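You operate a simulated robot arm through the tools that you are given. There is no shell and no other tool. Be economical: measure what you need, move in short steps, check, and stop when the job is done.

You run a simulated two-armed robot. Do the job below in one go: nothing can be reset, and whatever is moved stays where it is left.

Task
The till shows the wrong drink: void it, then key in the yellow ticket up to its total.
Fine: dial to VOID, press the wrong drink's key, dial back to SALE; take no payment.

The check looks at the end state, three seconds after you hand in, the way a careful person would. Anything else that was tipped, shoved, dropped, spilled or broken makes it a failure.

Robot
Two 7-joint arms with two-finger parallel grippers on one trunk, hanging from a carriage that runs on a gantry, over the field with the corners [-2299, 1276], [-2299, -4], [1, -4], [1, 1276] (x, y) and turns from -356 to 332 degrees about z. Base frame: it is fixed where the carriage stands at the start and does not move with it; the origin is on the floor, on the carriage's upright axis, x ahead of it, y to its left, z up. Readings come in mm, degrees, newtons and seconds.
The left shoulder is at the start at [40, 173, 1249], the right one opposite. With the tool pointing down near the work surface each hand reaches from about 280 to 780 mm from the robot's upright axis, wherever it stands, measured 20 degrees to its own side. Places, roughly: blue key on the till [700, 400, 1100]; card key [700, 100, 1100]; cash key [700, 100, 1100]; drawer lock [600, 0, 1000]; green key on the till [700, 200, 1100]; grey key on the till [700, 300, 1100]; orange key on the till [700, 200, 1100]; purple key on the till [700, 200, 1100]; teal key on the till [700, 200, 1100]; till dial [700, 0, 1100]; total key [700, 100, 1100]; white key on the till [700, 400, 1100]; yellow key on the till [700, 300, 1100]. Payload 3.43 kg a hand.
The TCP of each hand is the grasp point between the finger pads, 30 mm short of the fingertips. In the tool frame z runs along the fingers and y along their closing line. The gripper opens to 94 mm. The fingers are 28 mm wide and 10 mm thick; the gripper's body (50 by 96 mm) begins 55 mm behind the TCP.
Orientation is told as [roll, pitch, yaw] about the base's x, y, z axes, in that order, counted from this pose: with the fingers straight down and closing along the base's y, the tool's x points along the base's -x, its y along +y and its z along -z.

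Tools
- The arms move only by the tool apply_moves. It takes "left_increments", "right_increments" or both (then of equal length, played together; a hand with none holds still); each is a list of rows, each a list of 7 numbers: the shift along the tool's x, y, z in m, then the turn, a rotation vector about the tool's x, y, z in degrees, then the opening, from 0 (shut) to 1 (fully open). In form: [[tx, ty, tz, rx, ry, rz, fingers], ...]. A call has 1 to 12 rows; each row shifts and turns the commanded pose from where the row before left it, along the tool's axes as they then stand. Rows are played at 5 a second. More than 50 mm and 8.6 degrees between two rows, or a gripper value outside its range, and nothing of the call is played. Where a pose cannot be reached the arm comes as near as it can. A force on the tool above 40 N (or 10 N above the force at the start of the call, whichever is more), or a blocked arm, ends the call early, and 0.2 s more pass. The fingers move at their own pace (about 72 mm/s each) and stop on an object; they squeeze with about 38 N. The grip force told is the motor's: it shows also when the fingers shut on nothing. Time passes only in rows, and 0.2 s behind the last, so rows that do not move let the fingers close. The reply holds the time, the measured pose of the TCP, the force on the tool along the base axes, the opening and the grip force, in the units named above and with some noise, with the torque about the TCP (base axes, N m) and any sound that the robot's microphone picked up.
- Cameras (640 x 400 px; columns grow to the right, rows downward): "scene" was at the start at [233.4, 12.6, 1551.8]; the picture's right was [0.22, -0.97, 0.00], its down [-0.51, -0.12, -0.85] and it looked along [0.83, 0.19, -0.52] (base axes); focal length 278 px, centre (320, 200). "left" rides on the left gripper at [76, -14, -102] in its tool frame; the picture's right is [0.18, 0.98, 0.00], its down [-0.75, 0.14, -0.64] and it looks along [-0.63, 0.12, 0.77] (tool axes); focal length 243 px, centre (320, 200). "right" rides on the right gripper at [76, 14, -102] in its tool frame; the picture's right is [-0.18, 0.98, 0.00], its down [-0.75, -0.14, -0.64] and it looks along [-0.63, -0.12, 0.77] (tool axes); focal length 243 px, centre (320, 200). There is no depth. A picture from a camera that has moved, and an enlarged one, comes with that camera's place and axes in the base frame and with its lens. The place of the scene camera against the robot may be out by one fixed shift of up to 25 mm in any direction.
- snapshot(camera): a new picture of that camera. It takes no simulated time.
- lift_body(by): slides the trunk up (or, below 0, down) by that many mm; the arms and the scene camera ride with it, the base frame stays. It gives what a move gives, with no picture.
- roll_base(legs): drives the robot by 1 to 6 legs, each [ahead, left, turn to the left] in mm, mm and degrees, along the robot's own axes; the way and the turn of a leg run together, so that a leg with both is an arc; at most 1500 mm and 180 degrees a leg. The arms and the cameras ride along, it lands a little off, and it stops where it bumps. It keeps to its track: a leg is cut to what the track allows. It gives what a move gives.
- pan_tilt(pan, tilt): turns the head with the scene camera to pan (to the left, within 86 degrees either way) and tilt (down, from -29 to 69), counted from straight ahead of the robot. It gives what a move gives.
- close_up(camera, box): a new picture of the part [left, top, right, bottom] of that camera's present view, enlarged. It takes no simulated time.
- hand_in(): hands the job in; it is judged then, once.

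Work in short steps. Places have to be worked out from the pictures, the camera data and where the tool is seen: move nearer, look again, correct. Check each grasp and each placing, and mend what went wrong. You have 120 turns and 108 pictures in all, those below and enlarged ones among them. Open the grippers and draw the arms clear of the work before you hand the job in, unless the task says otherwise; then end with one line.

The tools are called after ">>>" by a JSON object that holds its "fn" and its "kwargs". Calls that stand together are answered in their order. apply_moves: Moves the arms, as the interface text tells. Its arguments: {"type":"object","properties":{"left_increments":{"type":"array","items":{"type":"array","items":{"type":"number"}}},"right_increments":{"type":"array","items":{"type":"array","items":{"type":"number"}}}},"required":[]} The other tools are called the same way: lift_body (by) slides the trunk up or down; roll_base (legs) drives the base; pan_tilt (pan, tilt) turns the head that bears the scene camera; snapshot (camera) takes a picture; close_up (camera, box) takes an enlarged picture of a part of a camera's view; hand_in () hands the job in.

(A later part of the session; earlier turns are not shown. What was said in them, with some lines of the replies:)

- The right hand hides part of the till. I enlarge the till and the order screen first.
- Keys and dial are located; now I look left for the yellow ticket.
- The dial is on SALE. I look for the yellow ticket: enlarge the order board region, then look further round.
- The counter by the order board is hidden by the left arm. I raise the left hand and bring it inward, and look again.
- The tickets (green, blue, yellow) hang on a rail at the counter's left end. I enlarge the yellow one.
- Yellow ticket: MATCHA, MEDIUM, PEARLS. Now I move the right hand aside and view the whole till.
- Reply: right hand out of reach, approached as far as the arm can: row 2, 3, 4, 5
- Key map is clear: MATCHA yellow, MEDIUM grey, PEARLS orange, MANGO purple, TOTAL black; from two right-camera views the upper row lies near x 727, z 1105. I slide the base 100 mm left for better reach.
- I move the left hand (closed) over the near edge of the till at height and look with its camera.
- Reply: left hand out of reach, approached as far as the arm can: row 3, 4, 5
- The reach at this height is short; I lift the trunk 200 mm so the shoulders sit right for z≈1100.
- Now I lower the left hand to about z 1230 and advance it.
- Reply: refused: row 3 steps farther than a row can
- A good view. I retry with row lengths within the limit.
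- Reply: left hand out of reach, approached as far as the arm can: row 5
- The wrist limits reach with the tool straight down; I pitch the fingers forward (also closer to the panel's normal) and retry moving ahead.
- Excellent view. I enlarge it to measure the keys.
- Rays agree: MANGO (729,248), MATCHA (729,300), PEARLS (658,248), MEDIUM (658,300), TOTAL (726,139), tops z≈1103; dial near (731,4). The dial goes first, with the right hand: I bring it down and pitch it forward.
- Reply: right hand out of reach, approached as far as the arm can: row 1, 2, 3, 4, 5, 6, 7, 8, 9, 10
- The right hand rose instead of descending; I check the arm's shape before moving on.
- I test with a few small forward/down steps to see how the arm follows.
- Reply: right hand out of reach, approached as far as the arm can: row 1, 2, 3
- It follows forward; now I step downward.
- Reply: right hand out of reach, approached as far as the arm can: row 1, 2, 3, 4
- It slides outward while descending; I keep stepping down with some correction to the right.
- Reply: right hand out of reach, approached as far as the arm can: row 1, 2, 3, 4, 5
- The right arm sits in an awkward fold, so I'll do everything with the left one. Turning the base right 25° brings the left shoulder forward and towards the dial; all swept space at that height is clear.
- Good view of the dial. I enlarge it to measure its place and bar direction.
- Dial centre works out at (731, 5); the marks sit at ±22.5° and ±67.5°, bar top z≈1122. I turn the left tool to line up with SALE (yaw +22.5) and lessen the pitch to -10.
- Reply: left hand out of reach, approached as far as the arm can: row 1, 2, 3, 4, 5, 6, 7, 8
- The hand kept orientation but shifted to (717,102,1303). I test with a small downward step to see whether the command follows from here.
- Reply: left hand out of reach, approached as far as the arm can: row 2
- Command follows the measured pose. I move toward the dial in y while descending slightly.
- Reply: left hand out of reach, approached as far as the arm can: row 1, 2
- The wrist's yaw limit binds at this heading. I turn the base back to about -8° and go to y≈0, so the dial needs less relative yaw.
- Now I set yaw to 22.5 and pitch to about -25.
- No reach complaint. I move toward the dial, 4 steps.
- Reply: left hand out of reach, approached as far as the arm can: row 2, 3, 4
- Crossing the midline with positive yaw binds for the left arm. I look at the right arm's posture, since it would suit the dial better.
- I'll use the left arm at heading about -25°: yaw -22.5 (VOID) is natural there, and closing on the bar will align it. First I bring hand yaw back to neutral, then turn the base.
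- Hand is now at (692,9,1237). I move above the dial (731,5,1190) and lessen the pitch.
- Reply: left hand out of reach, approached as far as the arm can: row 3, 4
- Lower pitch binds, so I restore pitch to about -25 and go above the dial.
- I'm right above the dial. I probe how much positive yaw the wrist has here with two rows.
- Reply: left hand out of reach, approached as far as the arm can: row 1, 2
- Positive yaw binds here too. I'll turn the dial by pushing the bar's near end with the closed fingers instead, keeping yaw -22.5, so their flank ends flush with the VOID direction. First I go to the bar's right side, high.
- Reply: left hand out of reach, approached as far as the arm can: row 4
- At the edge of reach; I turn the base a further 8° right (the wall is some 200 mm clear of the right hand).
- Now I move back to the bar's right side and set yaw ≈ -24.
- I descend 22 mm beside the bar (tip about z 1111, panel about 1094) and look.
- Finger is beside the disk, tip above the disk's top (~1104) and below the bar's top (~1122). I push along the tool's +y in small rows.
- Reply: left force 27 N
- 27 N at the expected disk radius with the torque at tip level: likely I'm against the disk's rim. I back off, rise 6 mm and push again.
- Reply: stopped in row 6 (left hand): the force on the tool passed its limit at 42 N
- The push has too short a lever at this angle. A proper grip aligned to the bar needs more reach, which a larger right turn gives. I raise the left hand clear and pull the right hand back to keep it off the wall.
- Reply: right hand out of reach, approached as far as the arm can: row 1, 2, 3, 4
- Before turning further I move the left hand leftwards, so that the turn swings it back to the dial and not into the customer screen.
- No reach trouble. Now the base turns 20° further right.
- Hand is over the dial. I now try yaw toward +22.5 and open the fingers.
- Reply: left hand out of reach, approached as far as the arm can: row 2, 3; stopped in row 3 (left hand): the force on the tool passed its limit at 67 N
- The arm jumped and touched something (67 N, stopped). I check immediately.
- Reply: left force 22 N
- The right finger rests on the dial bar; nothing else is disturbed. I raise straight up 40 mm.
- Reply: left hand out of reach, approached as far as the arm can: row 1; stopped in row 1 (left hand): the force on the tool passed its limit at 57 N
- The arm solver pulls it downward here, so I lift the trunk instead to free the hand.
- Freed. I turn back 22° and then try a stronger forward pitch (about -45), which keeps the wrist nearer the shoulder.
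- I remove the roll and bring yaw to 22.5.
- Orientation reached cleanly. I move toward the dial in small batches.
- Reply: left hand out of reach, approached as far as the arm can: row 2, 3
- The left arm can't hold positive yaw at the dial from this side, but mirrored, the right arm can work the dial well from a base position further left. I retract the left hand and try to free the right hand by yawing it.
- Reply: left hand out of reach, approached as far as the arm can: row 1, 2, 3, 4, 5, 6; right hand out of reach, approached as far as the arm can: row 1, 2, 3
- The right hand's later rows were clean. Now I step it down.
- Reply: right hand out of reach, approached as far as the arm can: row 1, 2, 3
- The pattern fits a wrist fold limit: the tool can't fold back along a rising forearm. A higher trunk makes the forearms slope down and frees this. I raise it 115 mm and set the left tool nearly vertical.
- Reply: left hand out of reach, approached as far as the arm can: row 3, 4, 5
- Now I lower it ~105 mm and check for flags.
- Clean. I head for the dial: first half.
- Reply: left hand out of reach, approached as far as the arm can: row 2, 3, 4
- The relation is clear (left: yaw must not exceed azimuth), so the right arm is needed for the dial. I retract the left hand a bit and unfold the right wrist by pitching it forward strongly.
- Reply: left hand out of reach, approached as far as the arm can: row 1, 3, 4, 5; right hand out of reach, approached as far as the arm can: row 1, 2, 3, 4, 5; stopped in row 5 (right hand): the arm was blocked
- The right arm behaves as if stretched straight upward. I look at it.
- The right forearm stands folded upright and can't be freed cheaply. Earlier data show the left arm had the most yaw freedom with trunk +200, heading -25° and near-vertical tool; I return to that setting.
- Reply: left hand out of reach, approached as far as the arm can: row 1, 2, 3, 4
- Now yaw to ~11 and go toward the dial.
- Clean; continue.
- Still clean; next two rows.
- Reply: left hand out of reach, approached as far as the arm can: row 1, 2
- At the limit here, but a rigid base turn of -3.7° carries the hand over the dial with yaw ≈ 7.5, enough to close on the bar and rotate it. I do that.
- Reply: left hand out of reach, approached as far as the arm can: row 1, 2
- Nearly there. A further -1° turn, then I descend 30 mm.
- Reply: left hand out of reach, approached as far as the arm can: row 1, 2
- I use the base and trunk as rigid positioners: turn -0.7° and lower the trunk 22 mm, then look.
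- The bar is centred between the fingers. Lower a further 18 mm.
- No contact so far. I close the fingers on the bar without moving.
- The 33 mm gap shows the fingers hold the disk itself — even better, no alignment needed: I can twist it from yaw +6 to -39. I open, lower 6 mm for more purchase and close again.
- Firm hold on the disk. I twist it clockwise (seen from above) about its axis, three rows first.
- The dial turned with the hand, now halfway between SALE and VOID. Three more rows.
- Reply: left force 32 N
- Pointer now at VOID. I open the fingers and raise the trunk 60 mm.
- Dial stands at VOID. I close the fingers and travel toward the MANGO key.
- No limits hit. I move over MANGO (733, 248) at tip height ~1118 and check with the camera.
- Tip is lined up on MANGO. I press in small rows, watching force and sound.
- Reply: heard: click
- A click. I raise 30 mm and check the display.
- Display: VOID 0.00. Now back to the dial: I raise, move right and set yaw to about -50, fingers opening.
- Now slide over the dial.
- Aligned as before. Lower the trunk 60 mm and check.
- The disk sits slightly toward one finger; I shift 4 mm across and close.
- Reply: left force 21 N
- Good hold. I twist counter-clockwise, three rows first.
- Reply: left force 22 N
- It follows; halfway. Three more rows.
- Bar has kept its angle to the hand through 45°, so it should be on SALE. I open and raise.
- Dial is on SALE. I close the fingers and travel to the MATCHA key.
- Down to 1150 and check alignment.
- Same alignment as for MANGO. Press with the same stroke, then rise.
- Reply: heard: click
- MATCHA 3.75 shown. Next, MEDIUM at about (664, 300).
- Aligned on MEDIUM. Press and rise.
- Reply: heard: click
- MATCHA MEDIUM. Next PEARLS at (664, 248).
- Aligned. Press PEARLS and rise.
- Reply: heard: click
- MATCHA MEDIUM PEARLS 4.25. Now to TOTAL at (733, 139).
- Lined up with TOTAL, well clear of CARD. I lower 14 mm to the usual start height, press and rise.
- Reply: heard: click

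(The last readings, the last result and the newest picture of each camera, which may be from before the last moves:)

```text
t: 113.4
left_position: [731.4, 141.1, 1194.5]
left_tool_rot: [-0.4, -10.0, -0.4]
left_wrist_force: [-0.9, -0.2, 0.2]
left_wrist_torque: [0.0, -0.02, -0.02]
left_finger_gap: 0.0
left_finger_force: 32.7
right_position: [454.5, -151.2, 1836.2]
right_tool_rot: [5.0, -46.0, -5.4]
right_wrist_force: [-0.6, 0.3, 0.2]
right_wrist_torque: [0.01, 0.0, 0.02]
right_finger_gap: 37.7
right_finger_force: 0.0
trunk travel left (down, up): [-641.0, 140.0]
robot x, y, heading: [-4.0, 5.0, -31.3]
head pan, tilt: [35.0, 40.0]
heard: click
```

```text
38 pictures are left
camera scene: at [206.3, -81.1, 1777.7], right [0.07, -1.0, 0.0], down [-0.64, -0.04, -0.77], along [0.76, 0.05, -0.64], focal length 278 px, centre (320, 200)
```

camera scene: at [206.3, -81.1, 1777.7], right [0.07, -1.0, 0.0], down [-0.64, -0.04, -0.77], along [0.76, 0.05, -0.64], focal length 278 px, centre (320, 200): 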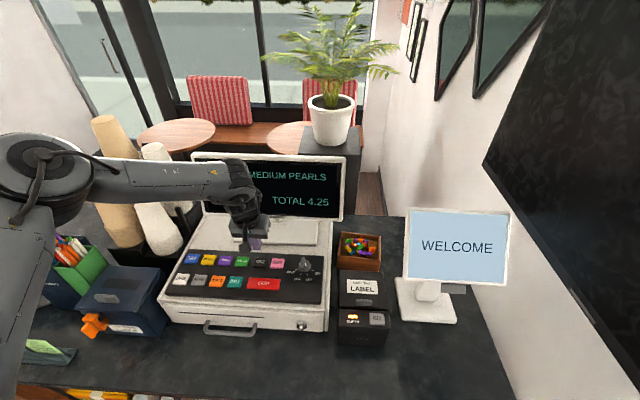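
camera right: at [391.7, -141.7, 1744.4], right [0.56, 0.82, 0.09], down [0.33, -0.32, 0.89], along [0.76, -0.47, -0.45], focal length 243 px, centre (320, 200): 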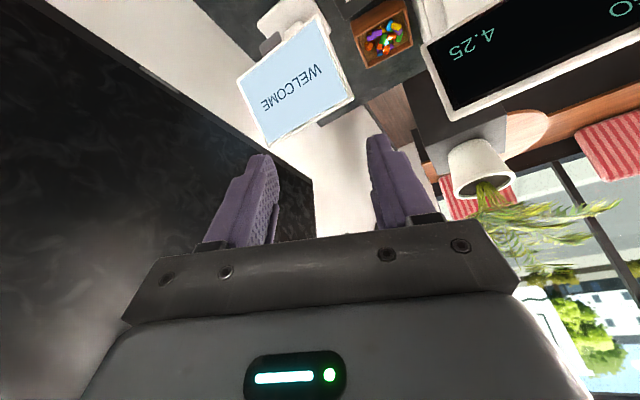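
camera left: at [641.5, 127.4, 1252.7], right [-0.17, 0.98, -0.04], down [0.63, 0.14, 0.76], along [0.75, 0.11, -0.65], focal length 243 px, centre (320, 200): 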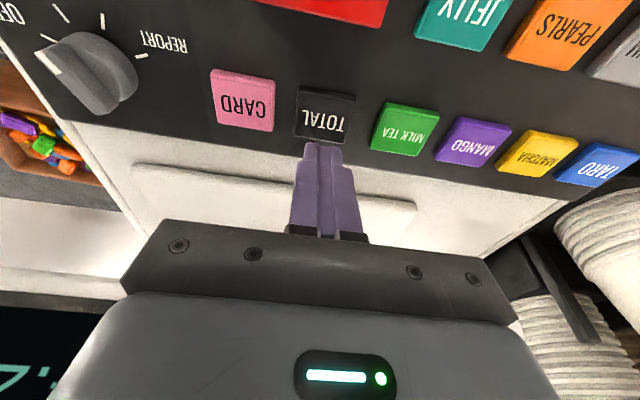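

TOTAL 4.25 shown. I raise the trunk, draw the hand back from the till and open the grippers.

>>> {"fn": "lift_body", "kwargs": {"by": 130}}

>>> {"fn": "apply_moves", "kwargs": {"left_increments": [[0.04, 0.01, 0, 0, 0, 0, 1], [0.04, 0.01, 0, 0, 0, 0, 1], [0.04, 0.01, 0, 0, 0, 0, 1], [0.04, 0.01, 0, 0, 0, 0, 1], [0.04, 0.01, 0, 0, 0, 0, 1]], "right_increments": [[0, 0, 0, 0, 0, 0, 1], [0, 0, 0, 0, 0, 0, 1], [0, 0, 0, 0, 0, 0, 1], [0, 0, 0, 0, 0, 0, 1], [0, 0, 0, 0, 0, 0, 1]]}}

>>> {"fn": "snapshot", "kwargs": {"camera": "scene"}}

>>> {"fn": "snapshot", "kwargs": {"camera": "left"}}

```text
t: 115.0
left_position: [732.0, 141.0, 1324.1]
left_tool_rot: [-0.5, -9.9, -0.4]
left_wrist_force: [0.4, -1.0, 0.3]
left_wrist_torque: [0.01, -0.01, -0.02]
left_finger_gap: 0.2
left_finger_force: 33.3
right_position: [455.1, -151.0, 1965.2]
right_tool_rot: [5.0, -46.0, -5.4]
right_wrist_force: [0.6, 0.1, 1.3]
right_wrist_torque: [0.03, -0.03, -0.02]
right_finger_gap: 37.2
right_finger_force: 0.1
trunk travel left (down, up): [-771.0, 10.0]
robot x, y, heading: [-1.4, 1.4, -31.8]
head pan, tilt: [35.0, 40.0]
```

```text
t: 116.2
left_position: [536.5, 193.2, 1287.9]
left_tool_rot: [-0.4, -10.0, -0.4]
left_wrist_force: [-0.2, -0.1, -0.2]
left_wrist_torque: [0.04, 0.06, 0.02]
left_finger_gap: 93.9
left_finger_force: 0.0
right_position: [453.3, -150.4, 1967.5]
right_tool_rot: [5.0, -46.1, -5.4]
right_wrist_force: [-0.2, -0.6, -0.2]
right_wrist_torque: [0.04, -0.02, 0.0]
right_finger_gap: 93.8
right_finger_force: 0.0
trunk travel left (down, up): [-771.0, 10.0]
robot x, y, heading: [-3.1, 2.6, -31.2]
head pan, tilt: [35.0, 40.0]
```

```text
37 pictures are left
camera scene: at [206.3, -81.2, 1907.8], right [0.06, -1.0, 0.0], down [-0.64, -0.04, -0.77], along [0.76, 0.05, -0.64], focal length 278 px, centre (320, 200)
```

scene: 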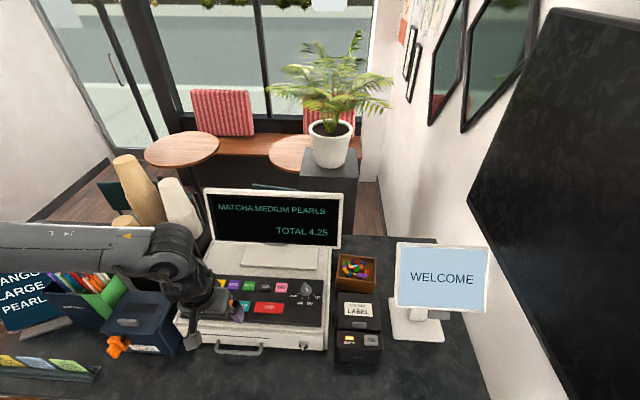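

```text
36 pictures are left
camera left: at [443.6, 179.4, 1376.4], right [-0.17, 0.98, -0.04], down [0.63, 0.14, 0.76], along [0.76, 0.11, -0.65], focal length 243 px, centre (320, 200)
```

left: 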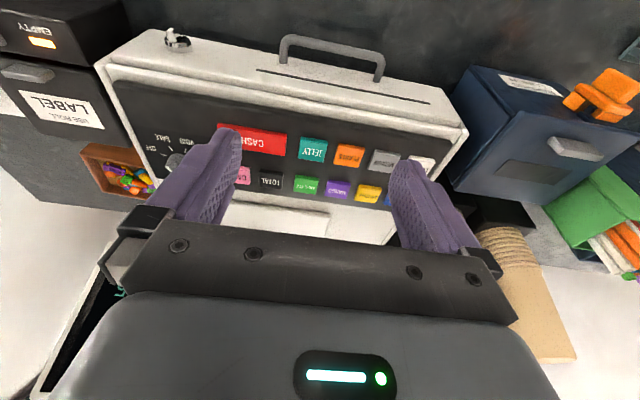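

The till reads MATCHA MEDIUM PEARLS, TOTAL 4.25, the dial is on SALE, the drawer is shut and nothing is disturbed. Both hands are open and clear, so I hand in.

>>> {"fn": "hand_in", "kwargs": {}}

```text
The job is handed in.
```

I voided the mango and keyed in the yellow ticket. The till now reads MATCHA MEDIUM PEARLS, TOTAL 4.25, with the dial back on SALE and no payment taken.
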